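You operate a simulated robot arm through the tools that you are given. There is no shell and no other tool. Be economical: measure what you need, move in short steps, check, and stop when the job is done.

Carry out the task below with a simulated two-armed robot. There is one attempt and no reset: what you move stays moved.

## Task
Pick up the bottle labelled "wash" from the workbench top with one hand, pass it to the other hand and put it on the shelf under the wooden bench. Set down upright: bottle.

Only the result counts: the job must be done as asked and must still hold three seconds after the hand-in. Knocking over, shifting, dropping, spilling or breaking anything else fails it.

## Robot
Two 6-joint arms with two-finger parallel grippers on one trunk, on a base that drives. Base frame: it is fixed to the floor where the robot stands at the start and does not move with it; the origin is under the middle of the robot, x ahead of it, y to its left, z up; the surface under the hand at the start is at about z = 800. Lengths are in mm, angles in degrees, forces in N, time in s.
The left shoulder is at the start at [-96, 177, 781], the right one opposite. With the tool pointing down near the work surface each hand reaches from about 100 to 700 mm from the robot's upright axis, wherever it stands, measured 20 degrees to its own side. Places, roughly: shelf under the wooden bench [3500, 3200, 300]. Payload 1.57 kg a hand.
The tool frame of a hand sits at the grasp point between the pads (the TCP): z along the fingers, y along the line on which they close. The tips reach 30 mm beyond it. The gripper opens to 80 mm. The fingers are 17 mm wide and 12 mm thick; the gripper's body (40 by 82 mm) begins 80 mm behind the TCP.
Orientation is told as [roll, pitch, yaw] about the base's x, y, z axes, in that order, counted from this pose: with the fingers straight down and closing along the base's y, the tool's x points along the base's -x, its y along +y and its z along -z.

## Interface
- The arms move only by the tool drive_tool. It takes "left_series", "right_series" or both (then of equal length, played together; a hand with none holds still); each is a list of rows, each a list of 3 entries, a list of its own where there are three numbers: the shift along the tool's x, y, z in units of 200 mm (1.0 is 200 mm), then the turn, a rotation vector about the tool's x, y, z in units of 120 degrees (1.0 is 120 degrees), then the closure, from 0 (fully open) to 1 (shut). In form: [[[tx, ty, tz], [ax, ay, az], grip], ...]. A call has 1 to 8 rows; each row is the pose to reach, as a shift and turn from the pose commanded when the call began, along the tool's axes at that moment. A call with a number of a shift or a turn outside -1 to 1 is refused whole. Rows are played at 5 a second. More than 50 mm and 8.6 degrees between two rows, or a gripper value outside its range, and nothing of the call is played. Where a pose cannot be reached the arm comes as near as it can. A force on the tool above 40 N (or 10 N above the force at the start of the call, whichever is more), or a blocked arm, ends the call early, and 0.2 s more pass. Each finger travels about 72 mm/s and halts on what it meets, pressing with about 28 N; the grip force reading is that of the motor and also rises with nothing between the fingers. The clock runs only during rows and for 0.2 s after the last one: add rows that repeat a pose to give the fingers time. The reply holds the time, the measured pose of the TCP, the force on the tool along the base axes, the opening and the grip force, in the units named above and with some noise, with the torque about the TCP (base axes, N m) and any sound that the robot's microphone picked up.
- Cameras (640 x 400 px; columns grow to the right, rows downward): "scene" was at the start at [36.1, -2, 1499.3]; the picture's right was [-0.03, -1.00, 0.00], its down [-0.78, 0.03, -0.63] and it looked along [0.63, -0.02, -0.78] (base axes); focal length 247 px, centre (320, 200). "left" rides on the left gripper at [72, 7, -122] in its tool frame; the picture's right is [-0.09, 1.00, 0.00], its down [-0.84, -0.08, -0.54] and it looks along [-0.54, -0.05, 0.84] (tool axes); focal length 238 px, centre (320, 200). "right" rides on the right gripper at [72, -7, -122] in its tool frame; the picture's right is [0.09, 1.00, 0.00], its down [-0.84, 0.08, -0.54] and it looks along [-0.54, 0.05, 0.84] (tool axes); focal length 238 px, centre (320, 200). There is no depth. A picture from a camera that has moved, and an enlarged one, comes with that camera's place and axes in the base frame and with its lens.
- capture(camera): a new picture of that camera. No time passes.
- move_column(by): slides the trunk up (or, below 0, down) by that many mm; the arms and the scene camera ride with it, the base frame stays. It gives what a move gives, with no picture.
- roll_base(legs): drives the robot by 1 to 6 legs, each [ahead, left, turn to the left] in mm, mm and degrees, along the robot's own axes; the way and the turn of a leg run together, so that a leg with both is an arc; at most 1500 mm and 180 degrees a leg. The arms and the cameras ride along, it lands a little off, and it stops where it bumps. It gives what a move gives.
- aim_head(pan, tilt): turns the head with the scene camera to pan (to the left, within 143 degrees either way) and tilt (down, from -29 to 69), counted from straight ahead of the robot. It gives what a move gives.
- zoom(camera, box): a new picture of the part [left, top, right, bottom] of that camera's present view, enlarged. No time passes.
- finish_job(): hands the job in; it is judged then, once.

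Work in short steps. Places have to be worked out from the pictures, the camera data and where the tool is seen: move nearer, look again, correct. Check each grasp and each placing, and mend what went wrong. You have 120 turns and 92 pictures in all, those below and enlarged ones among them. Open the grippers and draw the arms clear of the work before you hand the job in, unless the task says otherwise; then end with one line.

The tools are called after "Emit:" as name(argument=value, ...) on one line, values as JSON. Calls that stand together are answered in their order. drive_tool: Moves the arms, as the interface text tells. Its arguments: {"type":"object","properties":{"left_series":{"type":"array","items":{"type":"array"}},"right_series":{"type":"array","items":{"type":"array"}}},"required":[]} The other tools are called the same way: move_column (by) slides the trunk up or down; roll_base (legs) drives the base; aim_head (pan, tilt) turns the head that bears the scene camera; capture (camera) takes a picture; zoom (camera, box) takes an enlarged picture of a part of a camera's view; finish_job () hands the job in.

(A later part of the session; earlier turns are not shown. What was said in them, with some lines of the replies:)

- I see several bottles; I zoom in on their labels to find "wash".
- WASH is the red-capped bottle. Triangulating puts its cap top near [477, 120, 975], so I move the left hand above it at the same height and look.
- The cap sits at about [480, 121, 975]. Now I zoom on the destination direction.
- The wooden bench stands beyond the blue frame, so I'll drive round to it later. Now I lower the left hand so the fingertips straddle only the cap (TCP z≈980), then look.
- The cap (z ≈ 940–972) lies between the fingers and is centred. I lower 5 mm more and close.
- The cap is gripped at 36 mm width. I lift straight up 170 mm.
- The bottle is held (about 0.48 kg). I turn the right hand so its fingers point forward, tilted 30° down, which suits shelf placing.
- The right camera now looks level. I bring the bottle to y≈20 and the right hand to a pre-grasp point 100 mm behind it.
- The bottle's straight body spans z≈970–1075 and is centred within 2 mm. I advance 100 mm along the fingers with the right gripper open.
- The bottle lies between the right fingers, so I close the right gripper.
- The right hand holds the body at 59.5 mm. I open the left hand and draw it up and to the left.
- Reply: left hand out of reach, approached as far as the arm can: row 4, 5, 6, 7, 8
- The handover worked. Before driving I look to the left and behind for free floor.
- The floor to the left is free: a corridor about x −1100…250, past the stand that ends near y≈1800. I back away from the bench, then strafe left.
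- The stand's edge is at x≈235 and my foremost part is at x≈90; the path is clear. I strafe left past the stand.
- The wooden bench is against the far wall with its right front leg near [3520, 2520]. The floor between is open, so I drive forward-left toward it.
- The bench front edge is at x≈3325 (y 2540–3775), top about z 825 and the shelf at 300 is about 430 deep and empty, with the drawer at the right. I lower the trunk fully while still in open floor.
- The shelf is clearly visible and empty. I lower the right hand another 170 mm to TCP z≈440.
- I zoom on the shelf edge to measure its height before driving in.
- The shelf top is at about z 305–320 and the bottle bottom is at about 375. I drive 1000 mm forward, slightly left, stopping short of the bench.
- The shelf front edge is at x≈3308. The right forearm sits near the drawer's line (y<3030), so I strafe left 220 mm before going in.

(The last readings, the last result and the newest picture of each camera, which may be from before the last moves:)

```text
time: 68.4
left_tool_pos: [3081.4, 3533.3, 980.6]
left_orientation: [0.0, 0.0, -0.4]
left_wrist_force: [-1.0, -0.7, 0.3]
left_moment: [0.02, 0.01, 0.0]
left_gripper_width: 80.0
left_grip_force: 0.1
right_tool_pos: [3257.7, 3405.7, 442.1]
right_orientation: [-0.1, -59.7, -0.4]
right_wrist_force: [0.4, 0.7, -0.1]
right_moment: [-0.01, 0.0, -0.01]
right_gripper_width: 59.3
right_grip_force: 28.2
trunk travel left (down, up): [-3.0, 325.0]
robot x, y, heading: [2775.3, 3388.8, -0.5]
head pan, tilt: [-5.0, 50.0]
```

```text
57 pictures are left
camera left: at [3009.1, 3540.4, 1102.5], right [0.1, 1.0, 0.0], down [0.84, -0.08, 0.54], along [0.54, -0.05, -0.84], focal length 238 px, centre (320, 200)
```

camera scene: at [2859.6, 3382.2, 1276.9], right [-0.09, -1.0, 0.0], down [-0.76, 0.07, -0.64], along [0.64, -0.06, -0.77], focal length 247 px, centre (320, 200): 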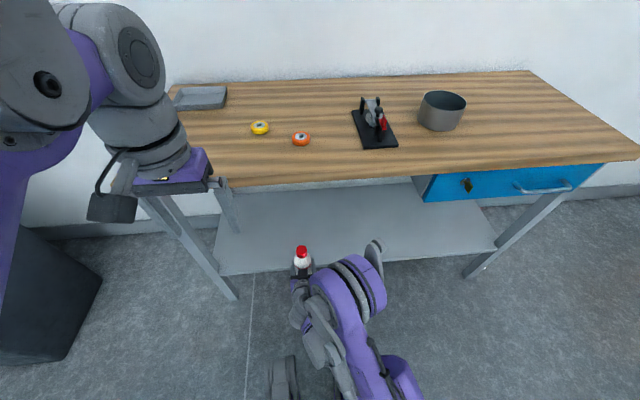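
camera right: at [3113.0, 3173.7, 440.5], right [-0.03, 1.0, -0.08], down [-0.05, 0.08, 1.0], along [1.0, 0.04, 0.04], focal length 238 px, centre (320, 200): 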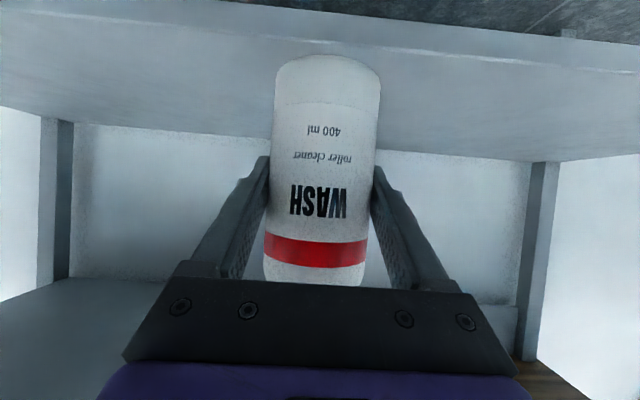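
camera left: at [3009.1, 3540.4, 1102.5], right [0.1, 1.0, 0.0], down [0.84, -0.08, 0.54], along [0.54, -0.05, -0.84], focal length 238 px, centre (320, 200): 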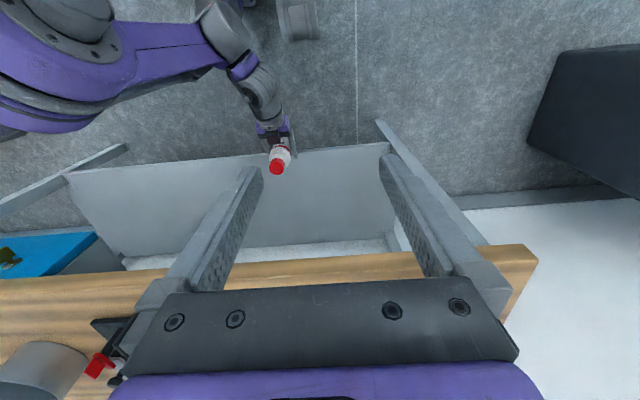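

The elbow is at about x≈3070, so it stays outside the bench after moving in. I drive forward 145 mm.

Emit:
roll_base(legs=[[145, 0, 0]])

Emit:
capture(camera="left")

Emit:
capture(camera="right")

```text
time: 69.8
left_tool_pos: [3223.4, 3532.7, 981.4]
left_orientation: [0.0, 0.0, -0.5]
left_wrist_force: [0.1, 0.6, -0.4]
left_moment: [0.01, 0.04, 0.03]
left_gripper_width: 80.0
left_grip_force: 0.1
right_tool_pos: [3399.3, 3404.2, 441.9]
right_orientation: [0.0, -59.8, -0.5]
right_wrist_force: [-0.7, -0.3, 0.5]
right_moment: [0.0, -0.02, -0.03]
right_gripper_width: 59.3
right_grip_force: 28.2
trunk travel left (down, up): [-3.0, 325.0]
robot x, y, heading: [2915.6, 3384.8, -0.5]
head pan, tilt: [-5.0, 50.0]
```

```text
56 pictures are left
camera left: at [3151.2, 3538.7, 1102.4], right [0.1, 0.99, 0.0], down [0.84, -0.08, 0.54], along [0.54, -0.05, -0.84], focal length 238 px, centre (320, 200)
```

left: 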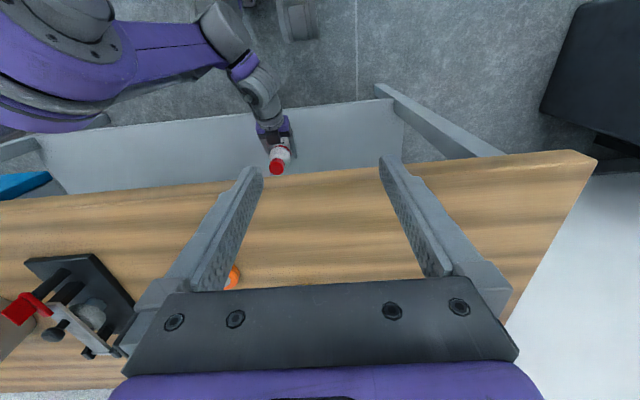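

```text
55 pictures are left
camera right: at [3256.3, 3398.3, 440.4], right [-0.04, 1.0, -0.08], down [-0.05, 0.08, 1.0], along [1.0, 0.04, 0.04], focal length 238 px, centre (320, 200)
```

right: 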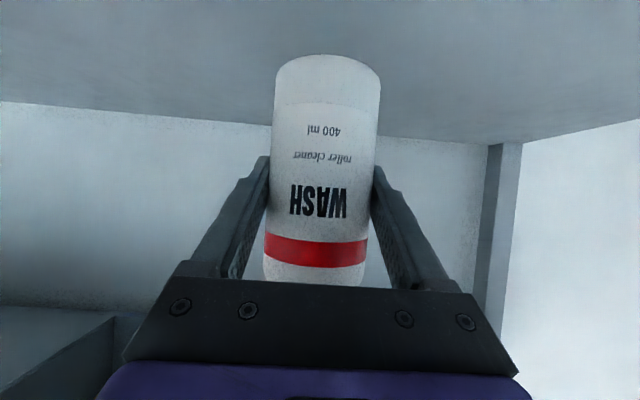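

The bottle is above the shelf about 90 mm behind the edge. I lower 45 mm.

Emit:
drive_tool(right_series=[[[0.065, 0, 0.0375], [0, 0, 0], 1], [[0.13, 0, 0.075], [0, 0, 0], 1], [[0.195, 0, 0.1125], [0, 0, 0], 1], [[0.195, 0, 0.1125], [0, 0, 0], 1]])

Emit:
capture(camera="right")

Emit:
zoom(camera="left", box=[200, 80, 360, 180])

```text
time: 70.8
left_tool_pos: [3224.2, 3532.3, 980.3]
left_orientation: [0.0, 0.0, -0.6]
left_wrist_force: [0.0, -0.2, -0.6]
left_moment: [-0.03, 0.0, 0.01]
left_gripper_width: 80.0
left_grip_force: 0.0
right_tool_pos: [3413.7, 3410.6, 404.8]
right_orientation: [0.0, -59.8, -0.5]
right_wrist_force: [-0.6, -0.2, 0.5]
right_moment: [0.01, 0.0, 0.01]
right_gripper_width: 59.0
right_grip_force: 27.8
right hand out of reach, approached as far as the arm can: row 1, 2, 3, 4
trunk travel left (down, up): [-3.0, 325.0]
robot x, y, heading: [2912.6, 3389.4, -0.6]
head pan, tilt: [-5.0, 50.0]
```

```text
54 pictures are left
camera right: at [3272.6, 3405.2, 403.6], right [-0.04, 1.0, -0.08], down [-0.05, 0.08, 1.0], along [1.0, 0.04, 0.04], focal length 238 px, centre (320, 200)
```

right: 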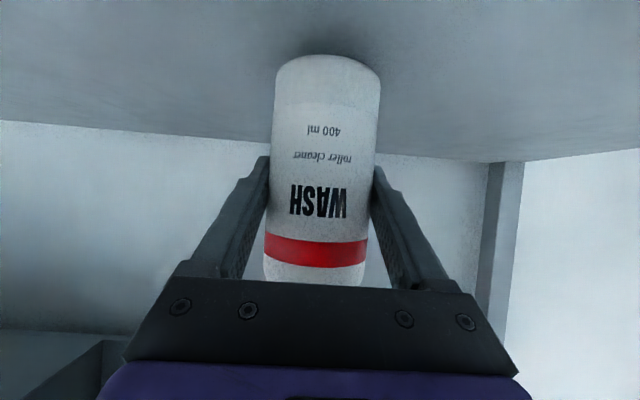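

```text
4.00 times, centred on (280, 130) of left
camera zoom: at [3150.7, 3538.7, 1102.6], right [0.1, 0.99, 0.0], down [0.84, -0.08, 0.54], along [0.54, -0.05, -0.84], focal length 953 px, centre (480, 480)
```

zoom: 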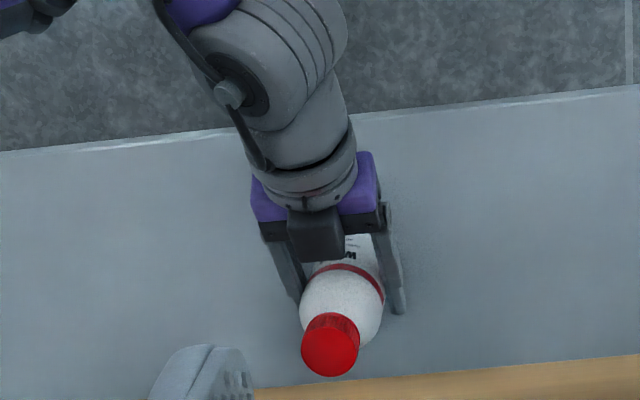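

The arm hit a reach limit at z≈405 (bottle bottom about 340). I try further forward by 40 mm, where it seems to have more freedom.

Emit:
drive_tool(right_series=[[[-0.05, 0, 0.0866], [0, 0, 0], 1], [[-0.1, 0, 0.173], [0, 0, 0], 1], [[-0.1, 0, 0.173], [0, 0, 0], 1]])

```text
time: 71.5
left_tool_pos: [3223.7, 3532.7, 981.3]
left_orientation: [0.1, 0.0, -0.5]
left_wrist_force: [-0.9, 0.2, -0.2]
left_moment: [0.02, -0.03, 0.02]
left_gripper_width: 79.9
left_grip_force: 0.1
right_tool_pos: [3455.8, 3409.8, 405.2]
right_orientation: [-0.1, -59.8, -0.5]
right_wrist_force: [0.1, 0.1, 0.3]
right_moment: [0.03, 0.04, 0.02]
right_gripper_width: 59.4
right_grip_force: 27.7
trunk travel left (down, up): [-3.0, 325.0]
robot x, y, heading: [2918.2, 3386.3, -0.3]
head pan, tilt: [-5.0, 50.0]
```

It is reachable there, so now I lower in small steps toward the shelf.

Emit:
drive_tool(right_series=[[[0.022, 0, 0.0125], [0, 0, 0], 1], [[0.043, 0, 0.025], [0, 0, 0], 1], [[0.065, 0, 0.0375], [0, 0, 0], 1], [[0.065, 0, 0.0375], [0, 0, 0], 1]])

Emit:
capture(camera="right")

```text
time: 72.5
left_tool_pos: [3221.9, 3532.9, 980.0]
left_orientation: [0.0, 0.0, -0.5]
left_wrist_force: [1.0, 0.6, -0.7]
left_moment: [0.01, -0.02, 0.0]
left_gripper_width: 80.2
left_grip_force: 0.0
right_tool_pos: [3454.2, 3410.7, 391.2]
right_orientation: [-0.1, -59.8, -0.4]
right_wrist_force: [2.0, -1.5, 9.7]
right_moment: [0.06, -0.33, 0.0]
right_gripper_width: 59.1
right_grip_force: 28.2
trunk travel left (down, up): [-3.0, 325.0]
robot x, y, heading: [2914.1, 3383.5, -0.5]
head pan, tilt: [-5.0, 50.0]
```

```text
52 pictures are left
camera right: at [3312.1, 3405.8, 388.7], right [-0.04, 1.0, -0.08], down [-0.05, 0.08, 1.0], along [1.0, 0.04, 0.05], focal length 238 px, centre (320, 200)
```

right: 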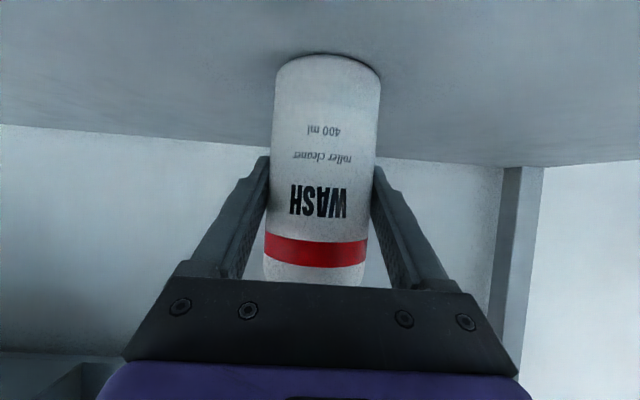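

Contact with about 10 N upward, so the bottle rests on the shelf. I open the right gripper gradually.

Emit:
drive_tool(right_series=[[[0, 0, 0], [0, 0, 0], 0.2], [[0, 0, 0], [0, 0, 0], 0.1], [[0, 0, 0], [0, 0, 0], 0], [[0, 0, 0], [0, 0, 0], 0], [[0, 0, 0], [0, 0, 0], 0]])

Emit:
capture(camera="right")

Emit:
zoom(camera="left", box=[200, 80, 360, 180])

```text
time: 73.8
left_tool_pos: [3222.8, 3532.0, 980.2]
left_orientation: [-0.1, -0.1, -0.4]
left_wrist_force: [-0.5, 0.2, 1.3]
left_moment: [0.02, -0.01, 0.0]
left_gripper_width: 79.9
left_grip_force: 0.0
right_tool_pos: [3454.6, 3410.8, 389.7]
right_orientation: [0.0, -59.8, -0.5]
right_wrist_force: [-0.4, 0.0, 0.0]
right_moment: [0.0, 0.0, 0.0]
right_gripper_width: 80.0
right_grip_force: 0.0
trunk travel left (down, up): [-3.0, 325.0]
robot x, y, heading: [2914.5, 3389.6, -0.5]
head pan, tilt: [-5.0, 50.0]
```

```text
51 pictures are left
camera right: at [3312.2, 3405.9, 388.3], right [-0.04, 1.0, -0.08], down [-0.05, 0.08, 1.0], along [1.0, 0.04, 0.04], focal length 238 px, centre (320, 200)
```

right: 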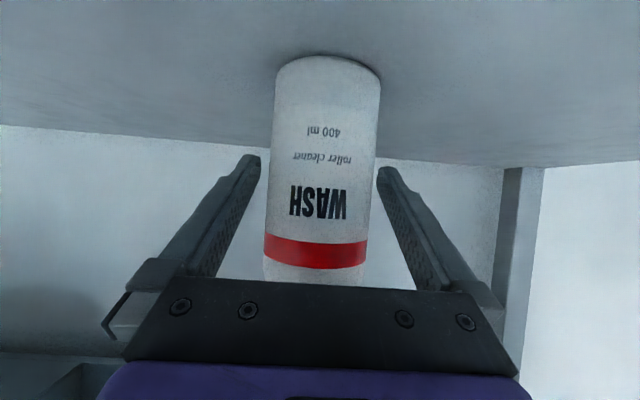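

```text
4.00 times, centred on (280, 130) of left
camera zoom: at [3150.4, 3538.7, 1102.6], right [0.1, 0.99, 0.0], down [0.84, -0.08, 0.54], along [0.54, -0.05, -0.84], focal length 953 px, centre (480, 480)
```

zoom: 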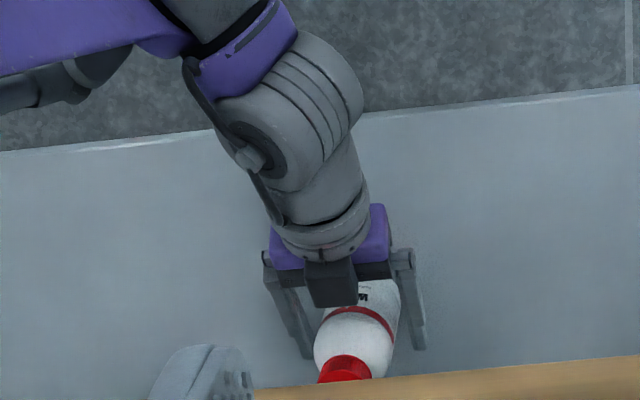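

The bottle stands upright and free. I lift the fingers 52 mm, draw them back 56 mm, then look.

Emit:
drive_tool(right_series=[[[-0.1126, 0, -0.065], [0, 0, 0], 0], [[-0.225, 0, -0.13], [0, 0, 0], 0], [[-0.155, 0, -0.251], [0, 0, 0], 0], [[-0.085, 0, -0.3725], [0, 0, 0], 0], [[-0.085, 0, -0.3725], [0, 0, 0], 0]])

Emit:
capture(camera="right")

```text
time: 75.0
left_tool_pos: [3223.0, 3533.0, 980.7]
left_orientation: [0.0, -0.1, -0.5]
left_wrist_force: [-0.2, -0.4, 0.9]
left_moment: [-0.02, -0.01, 0.01]
left_gripper_width: 79.8
left_grip_force: 0.0
right_tool_pos: [3398.6, 3411.0, 440.7]
right_orientation: [0.0, -59.8, -0.5]
right_wrist_force: [-0.4, 0.2, -0.5]
right_moment: [0.02, 0.01, 0.02]
right_gripper_width: 80.0
right_grip_force: 0.0
trunk travel left (down, up): [-3.0, 325.0]
robot x, y, heading: [2911.9, 3388.5, -0.5]
head pan, tilt: [-5.0, 50.0]
```

```text
49 pictures are left
camera right: at [3257.9, 3405.8, 439.3], right [-0.04, 1.0, -0.08], down [-0.05, 0.08, 1.0], along [1.0, 0.04, 0.04], focal length 238 px, centre (320, 200)
```

right: 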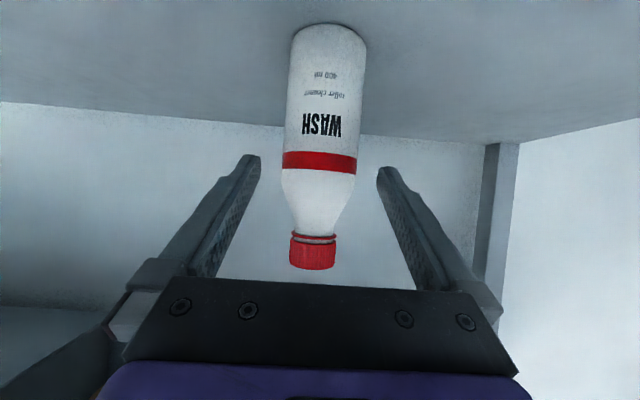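

The bottle stands upright between well-spaced fingers. I back the base 350 mm straight out and check.

Emit:
roll_base(legs=[[-350, 0, 0]])

Emit:
capture(camera="right")

Emit:
aim_head(pan=0, tilt=40)

Emit:
capture(camera="scene")

```text
time: 77.2
left_tool_pos: [2875.0, 3536.0, 981.0]
left_orientation: [0.0, 0.0, -0.2]
left_wrist_force: [0.1, -0.8, 0.4]
left_moment: [-0.05, -0.03, -0.03]
left_gripper_width: 79.8
left_grip_force: 0.1
right_tool_pos: [3053.5, 3415.4, 441.5]
right_orientation: [0.0, -60.0, -0.2]
right_wrist_force: [-0.1, 0.5, -1.0]
right_moment: [-0.01, 0.0, 0.05]
right_gripper_width: 80.0
right_grip_force: 0.0
trunk travel left (down, up): [-3.0, 325.0]
robot x, y, heading: [2565.0, 3389.8, -0.4]
head pan, tilt: [-5.0, 50.0]
```

```text
48 pictures are left
camera right: at [2910.6, 3409.4, 439.3], right [-0.04, 1.0, -0.08], down [-0.05, 0.08, 1.0], along [1.0, 0.05, 0.04], focal length 238 px, centre (320, 200)
```

right: 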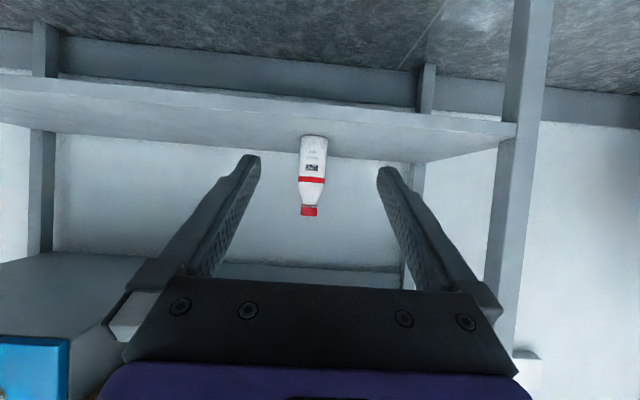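

```text
time: 77.9
left_tool_pos: [2875.4, 3535.0, 981.6]
left_orientation: [0.1, 0.0, -0.3]
left_wrist_force: [-0.5, 0.2, 0.3]
left_moment: [0.01, -0.04, -0.04]
left_gripper_width: 80.1
left_grip_force: 0.1
right_tool_pos: [3052.1, 3415.8, 440.2]
right_orientation: [0.0, -59.8, -0.2]
right_wrist_force: [-0.6, 0.9, -0.3]
right_moment: [0.02, 0.03, -0.01]
right_gripper_width: 80.0
right_grip_force: 0.0
trunk travel left (down, up): [-3.0, 325.0]
robot x, y, heading: [2565.9, 3387.1, -0.2]
head pan, tilt: [0.0, 40.0]
```

```text
47 pictures are left
camera scene: at [2661.6, 3389.9, 1291.0], right [0.0, -1.0, 0.0], down [-0.64, 0.0, -0.77], along [0.77, 0.0, -0.64], focal length 247 px, centre (320, 200)
```

scene: 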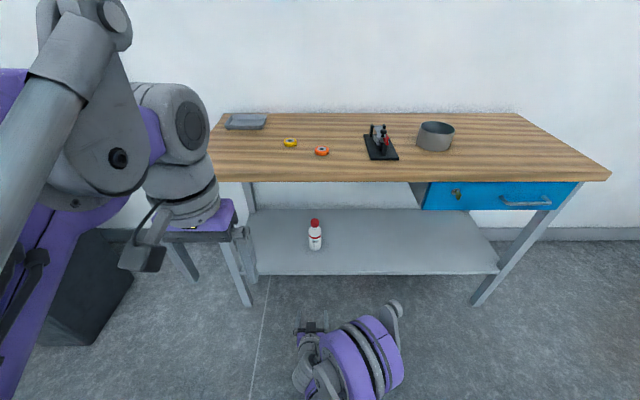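

The bottle stands upright on the shelf, both grippers are open and the arms are clear, so I hand in the job.

Emit:
finish_job()

```text
The job is handed in.
```

The "wash" bottle was picked up with the left hand, passed to the right, and now stands upright on the shelf under the wooden bench, with both hands open and clear.
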